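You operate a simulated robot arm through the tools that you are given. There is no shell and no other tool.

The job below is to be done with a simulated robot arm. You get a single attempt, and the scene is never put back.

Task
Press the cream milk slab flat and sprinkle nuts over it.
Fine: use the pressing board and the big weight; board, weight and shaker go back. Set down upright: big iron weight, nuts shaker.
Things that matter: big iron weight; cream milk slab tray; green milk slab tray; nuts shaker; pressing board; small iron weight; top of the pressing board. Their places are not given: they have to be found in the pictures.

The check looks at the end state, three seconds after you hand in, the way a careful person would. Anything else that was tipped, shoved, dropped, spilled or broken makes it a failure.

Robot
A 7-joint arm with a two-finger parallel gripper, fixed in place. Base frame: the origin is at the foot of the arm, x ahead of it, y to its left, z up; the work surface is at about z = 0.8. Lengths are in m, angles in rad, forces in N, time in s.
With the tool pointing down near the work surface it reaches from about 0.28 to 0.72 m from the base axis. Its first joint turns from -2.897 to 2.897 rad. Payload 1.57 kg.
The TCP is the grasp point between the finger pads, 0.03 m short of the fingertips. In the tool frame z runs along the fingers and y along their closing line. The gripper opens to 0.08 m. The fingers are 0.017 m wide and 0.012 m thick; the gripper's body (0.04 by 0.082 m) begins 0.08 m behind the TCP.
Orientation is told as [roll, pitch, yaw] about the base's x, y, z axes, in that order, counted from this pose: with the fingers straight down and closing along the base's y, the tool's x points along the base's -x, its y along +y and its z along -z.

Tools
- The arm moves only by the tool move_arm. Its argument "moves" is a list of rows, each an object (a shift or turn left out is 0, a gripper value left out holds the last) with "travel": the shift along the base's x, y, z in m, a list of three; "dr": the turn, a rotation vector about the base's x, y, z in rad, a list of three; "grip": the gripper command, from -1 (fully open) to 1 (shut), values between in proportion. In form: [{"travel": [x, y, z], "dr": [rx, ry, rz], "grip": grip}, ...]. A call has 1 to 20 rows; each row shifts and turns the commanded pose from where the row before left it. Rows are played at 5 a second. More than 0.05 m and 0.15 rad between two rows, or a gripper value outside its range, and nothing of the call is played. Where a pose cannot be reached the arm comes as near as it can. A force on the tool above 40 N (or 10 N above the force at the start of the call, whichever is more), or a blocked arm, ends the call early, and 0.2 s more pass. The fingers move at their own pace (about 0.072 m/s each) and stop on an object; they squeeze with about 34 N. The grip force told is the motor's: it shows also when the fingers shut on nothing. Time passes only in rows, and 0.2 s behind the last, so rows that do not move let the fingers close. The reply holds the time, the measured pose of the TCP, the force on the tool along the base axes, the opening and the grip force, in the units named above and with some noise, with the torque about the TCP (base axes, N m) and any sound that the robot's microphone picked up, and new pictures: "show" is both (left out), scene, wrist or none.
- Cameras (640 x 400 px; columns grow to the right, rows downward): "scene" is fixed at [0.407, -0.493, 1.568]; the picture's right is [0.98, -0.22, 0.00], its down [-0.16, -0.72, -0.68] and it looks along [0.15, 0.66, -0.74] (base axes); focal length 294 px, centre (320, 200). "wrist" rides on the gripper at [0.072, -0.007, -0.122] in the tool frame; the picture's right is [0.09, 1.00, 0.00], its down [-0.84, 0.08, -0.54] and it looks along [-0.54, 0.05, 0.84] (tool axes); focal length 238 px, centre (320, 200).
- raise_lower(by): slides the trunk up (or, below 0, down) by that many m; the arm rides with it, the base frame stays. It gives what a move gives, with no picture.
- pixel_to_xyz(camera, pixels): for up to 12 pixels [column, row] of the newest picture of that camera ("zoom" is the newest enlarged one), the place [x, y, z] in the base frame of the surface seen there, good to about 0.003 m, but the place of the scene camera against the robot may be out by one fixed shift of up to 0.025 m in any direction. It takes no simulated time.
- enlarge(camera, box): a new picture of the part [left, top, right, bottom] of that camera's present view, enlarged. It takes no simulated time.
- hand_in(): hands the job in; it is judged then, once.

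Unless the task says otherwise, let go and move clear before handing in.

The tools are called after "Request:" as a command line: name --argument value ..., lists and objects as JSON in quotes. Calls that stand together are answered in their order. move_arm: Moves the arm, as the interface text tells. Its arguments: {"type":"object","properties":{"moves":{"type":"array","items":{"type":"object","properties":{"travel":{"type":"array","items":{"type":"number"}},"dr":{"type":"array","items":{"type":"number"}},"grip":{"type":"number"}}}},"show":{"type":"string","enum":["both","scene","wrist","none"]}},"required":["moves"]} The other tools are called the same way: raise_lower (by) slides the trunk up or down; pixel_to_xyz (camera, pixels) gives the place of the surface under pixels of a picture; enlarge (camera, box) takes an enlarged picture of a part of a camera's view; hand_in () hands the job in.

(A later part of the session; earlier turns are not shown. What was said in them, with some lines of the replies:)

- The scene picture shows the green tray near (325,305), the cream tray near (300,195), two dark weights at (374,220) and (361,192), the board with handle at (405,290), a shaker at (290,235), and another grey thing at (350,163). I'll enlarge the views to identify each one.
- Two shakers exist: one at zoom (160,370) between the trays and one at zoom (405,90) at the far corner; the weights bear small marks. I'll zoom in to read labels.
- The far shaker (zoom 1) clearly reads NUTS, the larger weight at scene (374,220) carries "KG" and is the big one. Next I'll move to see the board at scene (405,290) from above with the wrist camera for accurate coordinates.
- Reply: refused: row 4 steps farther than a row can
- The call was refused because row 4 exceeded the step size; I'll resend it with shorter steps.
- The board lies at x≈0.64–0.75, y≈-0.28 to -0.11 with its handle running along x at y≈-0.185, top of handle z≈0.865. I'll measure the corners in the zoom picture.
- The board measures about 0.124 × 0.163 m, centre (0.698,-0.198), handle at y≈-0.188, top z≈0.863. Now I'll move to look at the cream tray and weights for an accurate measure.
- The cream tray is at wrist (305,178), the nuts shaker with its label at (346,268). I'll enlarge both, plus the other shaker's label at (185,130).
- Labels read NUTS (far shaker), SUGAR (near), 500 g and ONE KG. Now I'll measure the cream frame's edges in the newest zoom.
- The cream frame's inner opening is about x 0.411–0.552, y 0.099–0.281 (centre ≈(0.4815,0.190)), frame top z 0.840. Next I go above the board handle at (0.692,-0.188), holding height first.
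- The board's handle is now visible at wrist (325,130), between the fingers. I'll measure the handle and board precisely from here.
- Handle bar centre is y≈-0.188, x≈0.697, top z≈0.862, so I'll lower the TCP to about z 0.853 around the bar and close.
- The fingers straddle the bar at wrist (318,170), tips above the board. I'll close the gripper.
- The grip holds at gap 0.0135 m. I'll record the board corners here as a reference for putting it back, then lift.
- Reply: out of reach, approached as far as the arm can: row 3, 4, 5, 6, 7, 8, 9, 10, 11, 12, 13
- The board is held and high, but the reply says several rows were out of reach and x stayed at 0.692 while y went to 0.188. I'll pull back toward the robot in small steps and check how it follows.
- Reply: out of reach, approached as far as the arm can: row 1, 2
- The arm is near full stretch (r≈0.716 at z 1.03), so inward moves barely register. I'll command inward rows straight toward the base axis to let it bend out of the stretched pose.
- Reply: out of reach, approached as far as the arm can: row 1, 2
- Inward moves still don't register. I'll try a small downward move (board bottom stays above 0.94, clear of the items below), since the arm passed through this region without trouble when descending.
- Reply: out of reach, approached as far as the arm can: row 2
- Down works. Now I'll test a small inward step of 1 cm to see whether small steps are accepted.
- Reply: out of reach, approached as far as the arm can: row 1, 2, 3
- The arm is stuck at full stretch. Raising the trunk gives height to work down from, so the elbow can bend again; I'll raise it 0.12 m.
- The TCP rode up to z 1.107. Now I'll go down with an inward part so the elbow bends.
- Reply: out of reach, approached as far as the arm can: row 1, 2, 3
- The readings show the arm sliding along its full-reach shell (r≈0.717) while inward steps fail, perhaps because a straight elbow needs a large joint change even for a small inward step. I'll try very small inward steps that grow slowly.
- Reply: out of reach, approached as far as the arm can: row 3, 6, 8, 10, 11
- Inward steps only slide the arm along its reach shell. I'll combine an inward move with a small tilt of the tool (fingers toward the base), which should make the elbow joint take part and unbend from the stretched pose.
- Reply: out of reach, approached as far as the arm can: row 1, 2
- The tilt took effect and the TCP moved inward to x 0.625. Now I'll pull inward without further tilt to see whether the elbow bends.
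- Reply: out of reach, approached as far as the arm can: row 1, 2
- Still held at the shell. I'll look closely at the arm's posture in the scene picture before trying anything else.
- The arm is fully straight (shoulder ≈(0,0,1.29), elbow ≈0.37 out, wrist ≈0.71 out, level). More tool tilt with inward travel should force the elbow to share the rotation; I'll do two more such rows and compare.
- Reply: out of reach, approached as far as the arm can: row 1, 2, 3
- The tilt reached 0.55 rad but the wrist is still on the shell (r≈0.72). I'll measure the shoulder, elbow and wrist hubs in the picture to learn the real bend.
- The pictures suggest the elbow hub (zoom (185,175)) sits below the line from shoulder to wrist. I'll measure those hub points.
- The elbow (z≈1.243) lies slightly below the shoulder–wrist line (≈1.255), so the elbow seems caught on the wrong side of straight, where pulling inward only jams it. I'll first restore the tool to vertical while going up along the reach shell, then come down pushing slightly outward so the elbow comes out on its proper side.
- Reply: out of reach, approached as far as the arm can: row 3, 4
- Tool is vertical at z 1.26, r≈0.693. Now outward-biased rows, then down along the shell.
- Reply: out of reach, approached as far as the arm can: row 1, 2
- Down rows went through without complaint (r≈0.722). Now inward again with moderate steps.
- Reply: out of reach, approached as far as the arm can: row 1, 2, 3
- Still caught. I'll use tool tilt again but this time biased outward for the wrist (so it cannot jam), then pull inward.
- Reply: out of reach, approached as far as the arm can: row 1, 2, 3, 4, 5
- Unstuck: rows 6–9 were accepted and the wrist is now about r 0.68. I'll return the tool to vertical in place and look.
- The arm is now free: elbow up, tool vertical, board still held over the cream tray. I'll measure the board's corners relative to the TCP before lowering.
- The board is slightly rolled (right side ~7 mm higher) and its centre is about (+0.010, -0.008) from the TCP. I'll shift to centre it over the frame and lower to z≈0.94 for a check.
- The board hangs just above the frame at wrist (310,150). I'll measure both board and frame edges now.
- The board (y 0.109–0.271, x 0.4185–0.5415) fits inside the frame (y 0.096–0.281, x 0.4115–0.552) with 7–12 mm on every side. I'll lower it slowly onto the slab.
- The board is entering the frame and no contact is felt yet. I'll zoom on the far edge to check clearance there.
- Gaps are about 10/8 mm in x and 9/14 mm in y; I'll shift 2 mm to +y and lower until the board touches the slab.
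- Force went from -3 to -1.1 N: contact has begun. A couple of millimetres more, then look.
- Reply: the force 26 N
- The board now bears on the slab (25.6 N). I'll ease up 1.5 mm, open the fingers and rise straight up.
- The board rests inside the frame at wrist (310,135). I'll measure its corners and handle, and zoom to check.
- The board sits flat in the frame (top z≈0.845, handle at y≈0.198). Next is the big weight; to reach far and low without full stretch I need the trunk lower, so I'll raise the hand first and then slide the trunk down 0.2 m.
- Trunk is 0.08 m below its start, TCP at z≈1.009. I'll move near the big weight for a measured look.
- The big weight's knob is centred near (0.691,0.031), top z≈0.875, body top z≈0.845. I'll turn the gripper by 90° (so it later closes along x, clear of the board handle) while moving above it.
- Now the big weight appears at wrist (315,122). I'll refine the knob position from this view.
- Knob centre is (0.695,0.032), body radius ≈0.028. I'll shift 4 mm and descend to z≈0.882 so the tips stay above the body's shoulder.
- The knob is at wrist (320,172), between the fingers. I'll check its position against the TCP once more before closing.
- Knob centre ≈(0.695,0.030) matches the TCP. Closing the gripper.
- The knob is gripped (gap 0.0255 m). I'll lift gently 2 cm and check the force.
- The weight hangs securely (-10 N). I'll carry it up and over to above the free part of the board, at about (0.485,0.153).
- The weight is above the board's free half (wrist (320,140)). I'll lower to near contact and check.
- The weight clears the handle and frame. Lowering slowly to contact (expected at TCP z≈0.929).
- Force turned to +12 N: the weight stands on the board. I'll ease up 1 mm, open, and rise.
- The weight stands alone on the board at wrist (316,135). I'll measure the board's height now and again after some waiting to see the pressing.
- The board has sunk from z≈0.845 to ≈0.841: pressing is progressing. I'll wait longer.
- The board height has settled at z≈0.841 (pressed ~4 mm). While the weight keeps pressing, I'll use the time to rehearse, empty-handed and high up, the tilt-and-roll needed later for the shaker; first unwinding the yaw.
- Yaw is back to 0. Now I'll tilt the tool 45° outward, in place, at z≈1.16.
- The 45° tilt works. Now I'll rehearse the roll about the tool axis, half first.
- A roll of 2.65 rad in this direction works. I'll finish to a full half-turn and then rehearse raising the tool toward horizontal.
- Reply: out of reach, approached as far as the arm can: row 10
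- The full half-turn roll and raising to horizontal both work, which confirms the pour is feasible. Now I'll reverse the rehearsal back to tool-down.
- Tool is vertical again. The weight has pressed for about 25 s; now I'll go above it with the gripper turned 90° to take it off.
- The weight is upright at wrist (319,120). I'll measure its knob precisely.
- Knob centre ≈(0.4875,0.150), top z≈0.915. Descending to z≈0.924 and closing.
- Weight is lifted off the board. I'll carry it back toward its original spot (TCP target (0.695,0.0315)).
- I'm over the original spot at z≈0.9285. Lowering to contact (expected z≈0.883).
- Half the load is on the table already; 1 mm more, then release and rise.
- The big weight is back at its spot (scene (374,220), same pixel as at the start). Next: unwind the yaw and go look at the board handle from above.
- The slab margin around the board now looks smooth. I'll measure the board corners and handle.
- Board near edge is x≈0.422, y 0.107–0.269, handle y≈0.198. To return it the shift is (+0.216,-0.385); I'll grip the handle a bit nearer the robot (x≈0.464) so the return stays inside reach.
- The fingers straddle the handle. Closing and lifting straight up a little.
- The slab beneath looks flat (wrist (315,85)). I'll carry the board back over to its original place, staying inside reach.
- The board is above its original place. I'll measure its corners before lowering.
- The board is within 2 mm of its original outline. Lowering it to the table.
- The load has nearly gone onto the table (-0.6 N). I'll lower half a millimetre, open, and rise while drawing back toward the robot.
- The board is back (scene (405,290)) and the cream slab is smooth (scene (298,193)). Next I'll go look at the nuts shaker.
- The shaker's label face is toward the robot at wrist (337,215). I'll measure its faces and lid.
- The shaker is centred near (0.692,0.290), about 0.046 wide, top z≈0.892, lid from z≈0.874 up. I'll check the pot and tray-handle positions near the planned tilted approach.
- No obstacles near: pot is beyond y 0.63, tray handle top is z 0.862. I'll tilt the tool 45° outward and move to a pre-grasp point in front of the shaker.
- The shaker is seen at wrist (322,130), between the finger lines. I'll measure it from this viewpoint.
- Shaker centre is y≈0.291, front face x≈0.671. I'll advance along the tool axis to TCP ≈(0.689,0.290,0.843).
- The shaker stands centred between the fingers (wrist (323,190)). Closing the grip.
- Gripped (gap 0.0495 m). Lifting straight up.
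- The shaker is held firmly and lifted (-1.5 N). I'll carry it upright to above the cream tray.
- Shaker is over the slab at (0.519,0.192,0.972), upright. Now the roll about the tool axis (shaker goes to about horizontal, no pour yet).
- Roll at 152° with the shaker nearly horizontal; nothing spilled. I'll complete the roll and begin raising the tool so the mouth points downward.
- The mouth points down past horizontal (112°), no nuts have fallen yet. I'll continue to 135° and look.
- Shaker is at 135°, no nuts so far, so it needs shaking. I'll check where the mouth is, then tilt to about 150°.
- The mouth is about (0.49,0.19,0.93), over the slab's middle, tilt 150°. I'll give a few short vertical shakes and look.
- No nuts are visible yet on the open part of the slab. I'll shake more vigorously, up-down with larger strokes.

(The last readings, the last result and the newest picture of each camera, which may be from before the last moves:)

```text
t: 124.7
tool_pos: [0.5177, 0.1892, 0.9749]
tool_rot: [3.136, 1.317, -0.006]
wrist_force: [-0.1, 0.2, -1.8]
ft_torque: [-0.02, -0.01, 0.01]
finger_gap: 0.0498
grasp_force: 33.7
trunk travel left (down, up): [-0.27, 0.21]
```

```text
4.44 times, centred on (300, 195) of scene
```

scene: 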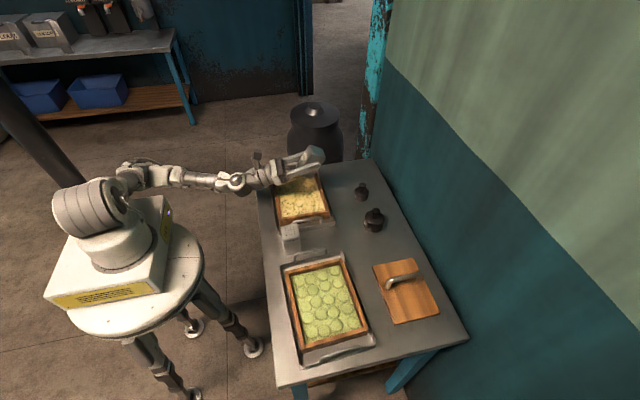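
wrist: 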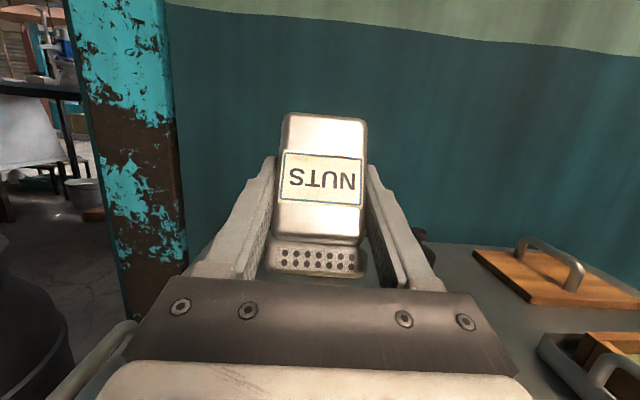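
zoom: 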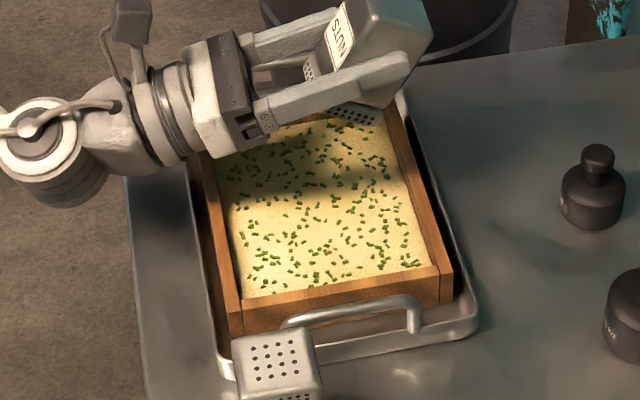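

Green nut pieces now lie evenly over the visible slab. I'll turn the mouth back up to horizontal while still over the slab and inspect the coverage.

Request:
move_arm --moves '[{"dr": [0, 0.13, 0]}, {"dr": [0, 0.13, 0]}, {"dr": [0, 0.13, 0]}, {"dr": [0, 0.13, 0]}, {"dr": [0, 0.13, 0]}, {"dr": [0, 0.13, 0]}, {"dr": [0, 0.13, 0]}, {"dr": [0, 0.13, 0]}, {"dr": [0, 0, 0]}]' --show "both"

Request:
enlarge --camera "scene" --box '[240, 130, 360, 240]'

```text
t: 126.7
tool_pos: [0.5198, 0.1903, 0.9725]
tool_rot: [0.0, 0.782, -3.141]
wrist_force: [-0.2, -0.2, -1.3]
ft_torque: [0.04, -0.01, 0.0]
finger_gap: 0.0497
grasp_force: 34.0
trunk travel left (down, up): [-0.27, 0.21]
```

scene: 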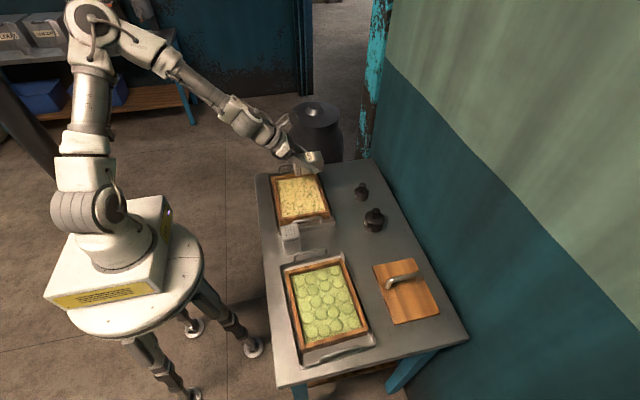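
wrist: 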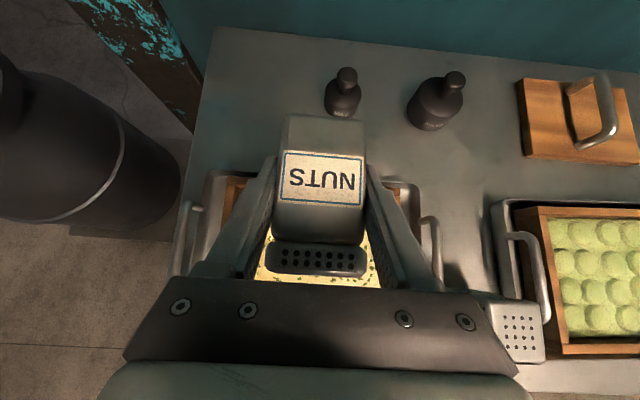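

```text
3.64 times, centred on (300, 185) of scene
```

zoom: 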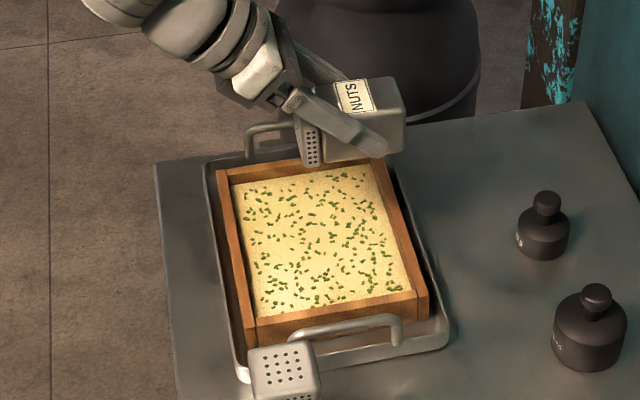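

Nuts are spread evenly over the entire cream slab and none are outside the frame. Now I'll roll the shaker back upright over the tray.

Request:
move_arm --moves '[{"dr": [0.0875, 0, -0.0875]}, {"dr": [0.0875, 0, -0.0875]}, {"dr": [0.0875, 0, -0.0875]}, {"dr": [0.0875, 0, -0.0875]}, {"dr": [0.104, 0, -0.104]}, {"dr": [0.104, 0, -0.104]}, {"dr": [0.104, 0, -0.104]}, {"dr": [0.104, 0, -0.104]}, {"dr": [0.104, 0, -0.104]}, {"dr": [0.104, 0, -0.104]}, {"dr": [0.104, 0, -0.104]}, {"dr": [0.104, 0, -0.104]}, {"dr": [0.104, 0, -0.104]}, {"dr": [0.104, 0, -0.104]}, {"dr": [0.104, 0, -0.104]}, {"dr": [0.104, 0, -0.104]}]' --show "none"

Request:
move_arm --moves '[{"dr": [0.104, 0, -0.104]}, {"dr": [0.104, 0, -0.104]}, {"dr": [0.104, 0, -0.104]}, {"dr": [0.104, 0, -0.104]}, {"dr": [0.104, 0, -0.104]}, {"dr": [0.104, 0, -0.104]}, {"dr": [0, 0, 0]}]' --show "both"

```text
t: 130.1
tool_pos: [0.5182, 0.1887, 0.9717]
tool_rot: [-0.657, -0.468, 1.043]
wrist_force: [0.5, -0.1, -1.2]
ft_torque: [0.0, 0.01, 0.03]
finger_gap: 0.0494
grasp_force: 34.0
trunk travel left (down, up): [-0.27, 0.21]
```

```text
t: 131.7
tool_pos: [0.5171, 0.1891, 0.9729]
tool_rot: [0.005, -0.787, -0.002]
wrist_force: [-0.3, -0.5, -1.4]
ft_torque: [0.01, 0.01, 0.01]
finger_gap: 0.0497
grasp_force: 33.6
trunk travel left (down, up): [-0.27, 0.21]
```

scene: 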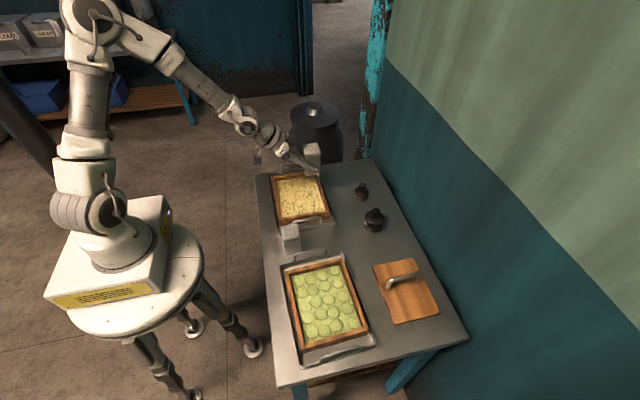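
wrist: 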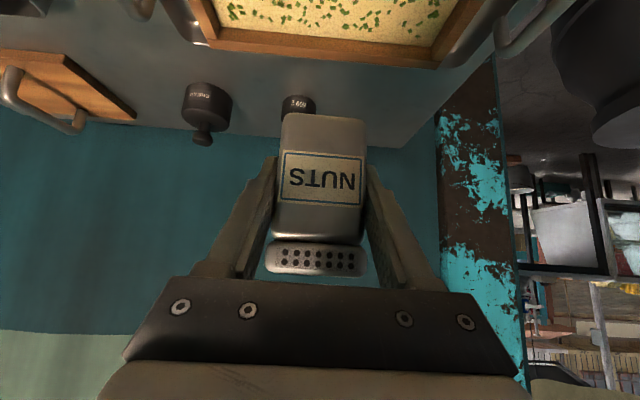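

The shaker is upright again. I'll carry it back along the reverse path to above its original spot.

Request:
move_arm --moves '[{"travel": [0.012, 0.011, 0]}, {"travel": [0.03, 0.018, 0]}, {"travel": [0.03, 0.018, 0]}, {"travel": [0.03, 0.018, 0]}, {"travel": [0.03, 0.018, -0.005]}, {"travel": [0.028, 0.019, -0.01]}, {"travel": [0.01, 0, -0.02]}, {"travel": [0, 0, -0.03]}, {"travel": [0, 0, 0]}, {"travel": [0, 0, 0]}]' --show "both"

```text
t: 133.9
tool_pos: [0.6892, 0.2918, 0.9072]
tool_rot: [0.0, -0.787, -0.001]
wrist_force: [-0.1, 0.1, -1.7]
ft_torque: [-0.01, -0.01, 0.0]
finger_gap: 0.0496
grasp_force: 33.9
trunk travel left (down, up): [-0.27, 0.21]
```

scene: 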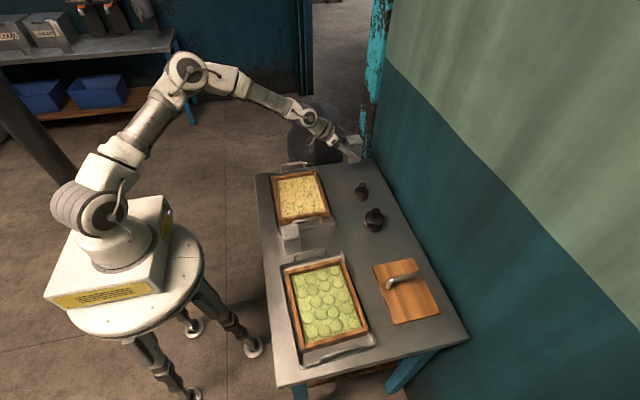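
wrist: 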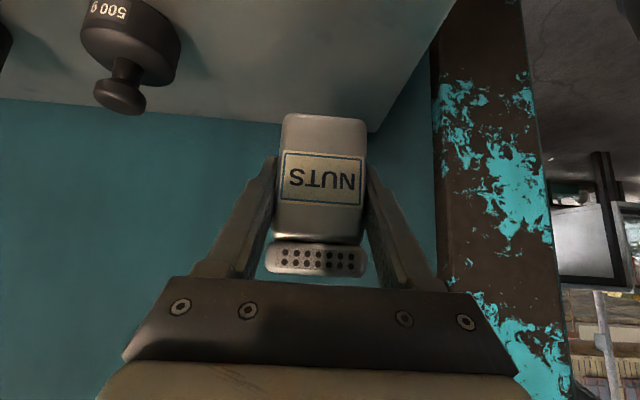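

Position matches the lift-off view. Lowering slowly to the table (contact expected at TCP z≈0.842).

Request:
move_arm --moves '[{"travel": [0, 0, -0.03]}, {"travel": [0, 0, -0.02]}, {"travel": [0, 0, -0.008]}, {"travel": [0, 0, -0.004]}, {"travel": [0, 0, 0]}]' --show "none"

```text
t: 135.1
tool_pos: [0.6892, 0.2924, 0.8454]
tool_rot: [0.001, -0.787, -0.001]
wrist_force: [-1.1, 0.8, -2.2]
ft_torque: [0.01, 0.02, 0.01]
finger_gap: 0.0494
grasp_force: 33.3
trunk travel left (down, up): [-0.27, 0.21]
```

Request:
move_arm --moves '[{"travel": [0, 0, -0.0015]}, {"travel": [0, 0, -0.0015]}, {"travel": [0, 0, 0]}]' --show "none"

```text
t: 135.9
tool_pos: [0.688, 0.2927, 0.8412]
tool_rot: [-0.001, -0.788, 0.0]
wrist_force: [-0.5, -0.2, -1.4]
ft_torque: [-0.01, -0.01, 0.01]
finger_gap: 0.0497
grasp_force: 34.4
trunk travel left (down, up): [-0.27, 0.21]
```

Request:
move_arm --moves '[{"travel": [0, 0, -0.001]}, {"travel": [0, 0, 0]}]' --show "wrist"

```text
t: 136.5
tool_pos: [0.6869, 0.2927, 0.8424]
tool_rot: [-0.001, -0.787, 0.001]
wrist_force: [-1.1, -0.9, 2.5]
ft_torque: [0.0, 0.11, -0.04]
finger_gap: 0.0494
grasp_force: 33.7
trunk travel left (down, up): [-0.27, 0.21]
```

wrist: 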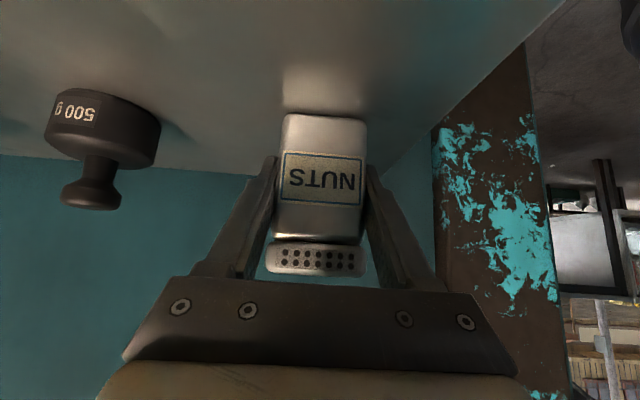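

The shaker stands on the table (+2.5 N). I'll open the fingers fully, then back out along the tool axis.

Request:
move_arm --moves '[{"grip": 0.2}, {"grip": -0.3}, {"grip": -1}, {"grip": -1}, {"grip": -1}, {"travel": [-0.01, 0, 0.01], "grip": -1}, {"travel": [-0.02, 0, 0.02], "grip": -1}, {"travel": [-0.03, 0, 0.03], "grip": -1}, {"travel": [-0.03, 0, 0.03], "grip": -1}, {"travel": [0, 0, 0], "grip": -1}]' --show "both"

```text
t: 138.7
tool_pos: [0.5978, 0.2936, 0.9334]
tool_rot: [0.001, -0.787, 0.0]
wrist_force: [0.5, 0.6, 0.6]
ft_torque: [-0.02, -0.01, 0.01]
finger_gap: 0.0797
grasp_force: 0.1
trunk travel left (down, up): [-0.27, 0.21]
```

scene: 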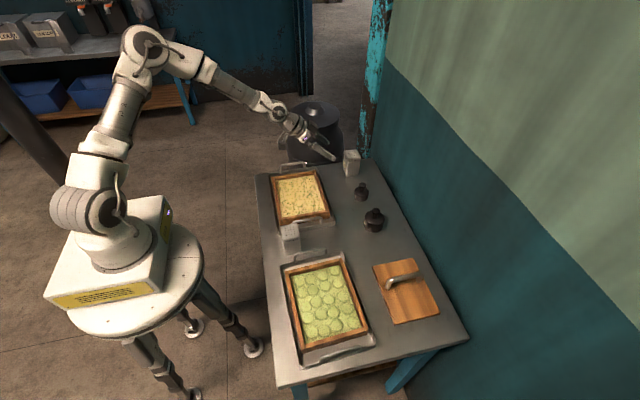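
wrist: 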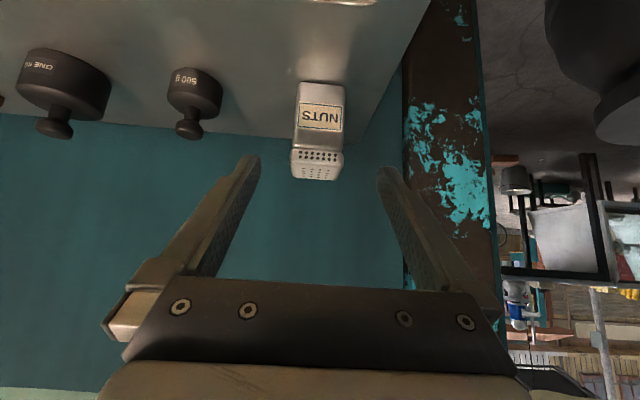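

The shaker stands upright at its place (scene (351,163)). I'll raise the arm clear, straighten the tool, and inspect everything.

Request:
move_arm --moves '[{"travel": [-0.02, 0, 0.04]}, {"travel": [-0.02, -0.01, 0.04]}, {"travel": [-0.01, -0.01, 0.02], "dr": [0, 0.131, 0]}, {"travel": [-0.01, -0.02, 0.02], "dr": [0, 0.131, 0]}, {"travel": [-0.01, -0.02, 0.02], "dr": [0, 0.131, 0]}, {"travel": [-0.01, -0.02, 0.02], "dr": [0, 0.131, 0]}, {"travel": [-0.01, -0.03, 0.02], "dr": [0, 0.131, 0]}, {"travel": [-0.01, -0.03, 0.02], "dr": [0, 0.131, 0]}, {"travel": [-0.02, -0.03, 0.02]}, {"travel": [-0.02, -0.03, 0.0]}, {"travel": [0, 0, 0]}]' --show "both"

Request:
enlarge --camera "scene" --box '[250, 140, 410, 240]'

Request:
enlarge --camera "scene" --box '[260, 220, 480, 380]'

Request:
pixel_to_xyz --camera "scene" --pixels '[[290, 230], [374, 214], [361, 188], [300, 195], [325, 305], [400, 280], [415, 305], [350, 160], [280, 180], [318, 172], [330, 215]]'

```text
t: 141.1
tool_pos: [0.4558, 0.0913, 1.1529]
tool_rot: [0.001, -0.001, 0.0]
wrist_force: [0.8, 0.3, -0.1]
ft_torque: [0.03, -0.01, 0.01]
finger_gap: 0.0801
grasp_force: 0.0
trunk travel left (down, up): [-0.27, 0.21]
```

scene: 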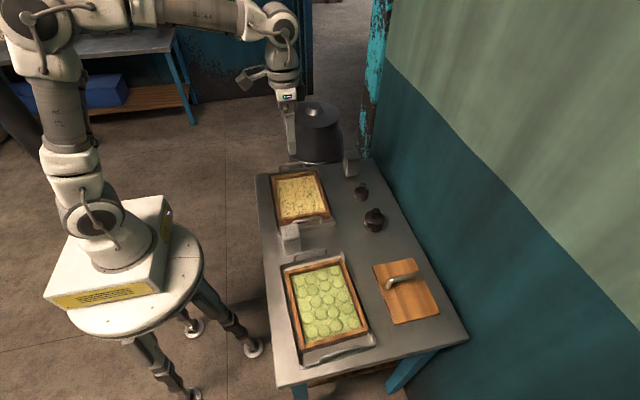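
wrist: 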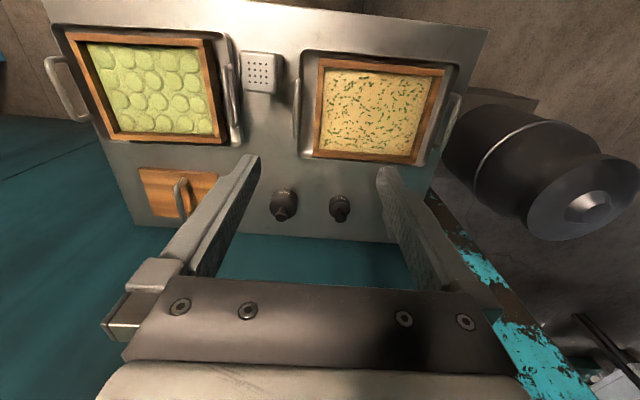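

```text
4.00 times, centred on (330, 190) of scene
```

zoom: 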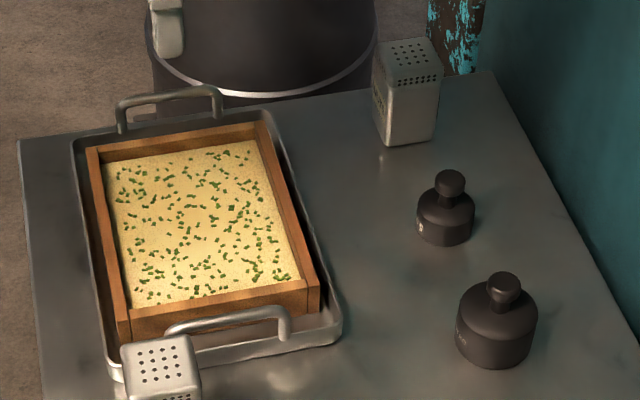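

```text
2.50 times, centred on (370, 300) of scene
```

zoom: 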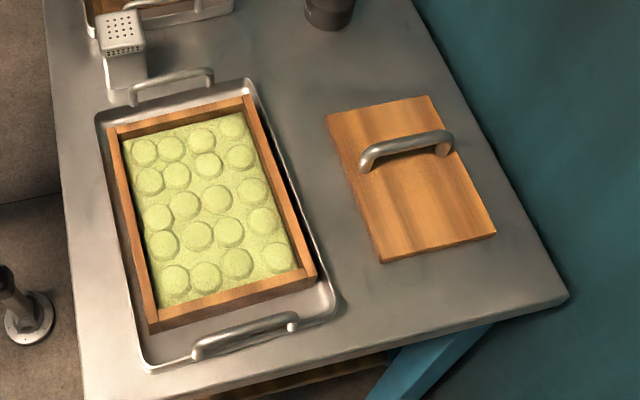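

```text
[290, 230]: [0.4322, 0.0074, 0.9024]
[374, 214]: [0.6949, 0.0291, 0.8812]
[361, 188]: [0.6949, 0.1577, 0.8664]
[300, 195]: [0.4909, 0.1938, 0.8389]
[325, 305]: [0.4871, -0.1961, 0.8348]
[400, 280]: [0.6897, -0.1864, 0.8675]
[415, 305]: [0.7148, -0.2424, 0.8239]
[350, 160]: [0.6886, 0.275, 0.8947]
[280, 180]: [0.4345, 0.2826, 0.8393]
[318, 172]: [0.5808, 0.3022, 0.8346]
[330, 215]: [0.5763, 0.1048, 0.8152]
```

All matches the start: board (scene (405,290)), big weight (374,220) and nuts shaker (351,163) stand upright in their original spots; the cream slab is flat and evenly covered with nuts, the green tray and other items untouched. The gripper is open and clear, so I hand in.

Request:
hand_in

```text
The job is handed in.
```

The cream slab is pressed flat and sprinkled with nuts, and the job is handed in; the check's result has not come back.

- **Pressing:** The big 1 kg weight stood on the pressing board for about 25 seconds. The board sank about 4 mm, and the slab's bumps were gone when I lifted it.
- **Nuts:** The pieces lie evenly over the whole slab, and none were visible outside the frame.
- **Put back:** The board, weight and nuts shaker are in their original places to within a few millimetres. The weight and shaker are upright.
- **Not touched:** The green slab, the small weight and the sugar shaker look as they did at the start.

While I was carrying the board to the tray, the arm jammed at full stretch. Freeing it took several tries, some with the board tilted in the gripper. Nothing was hit or dropped.
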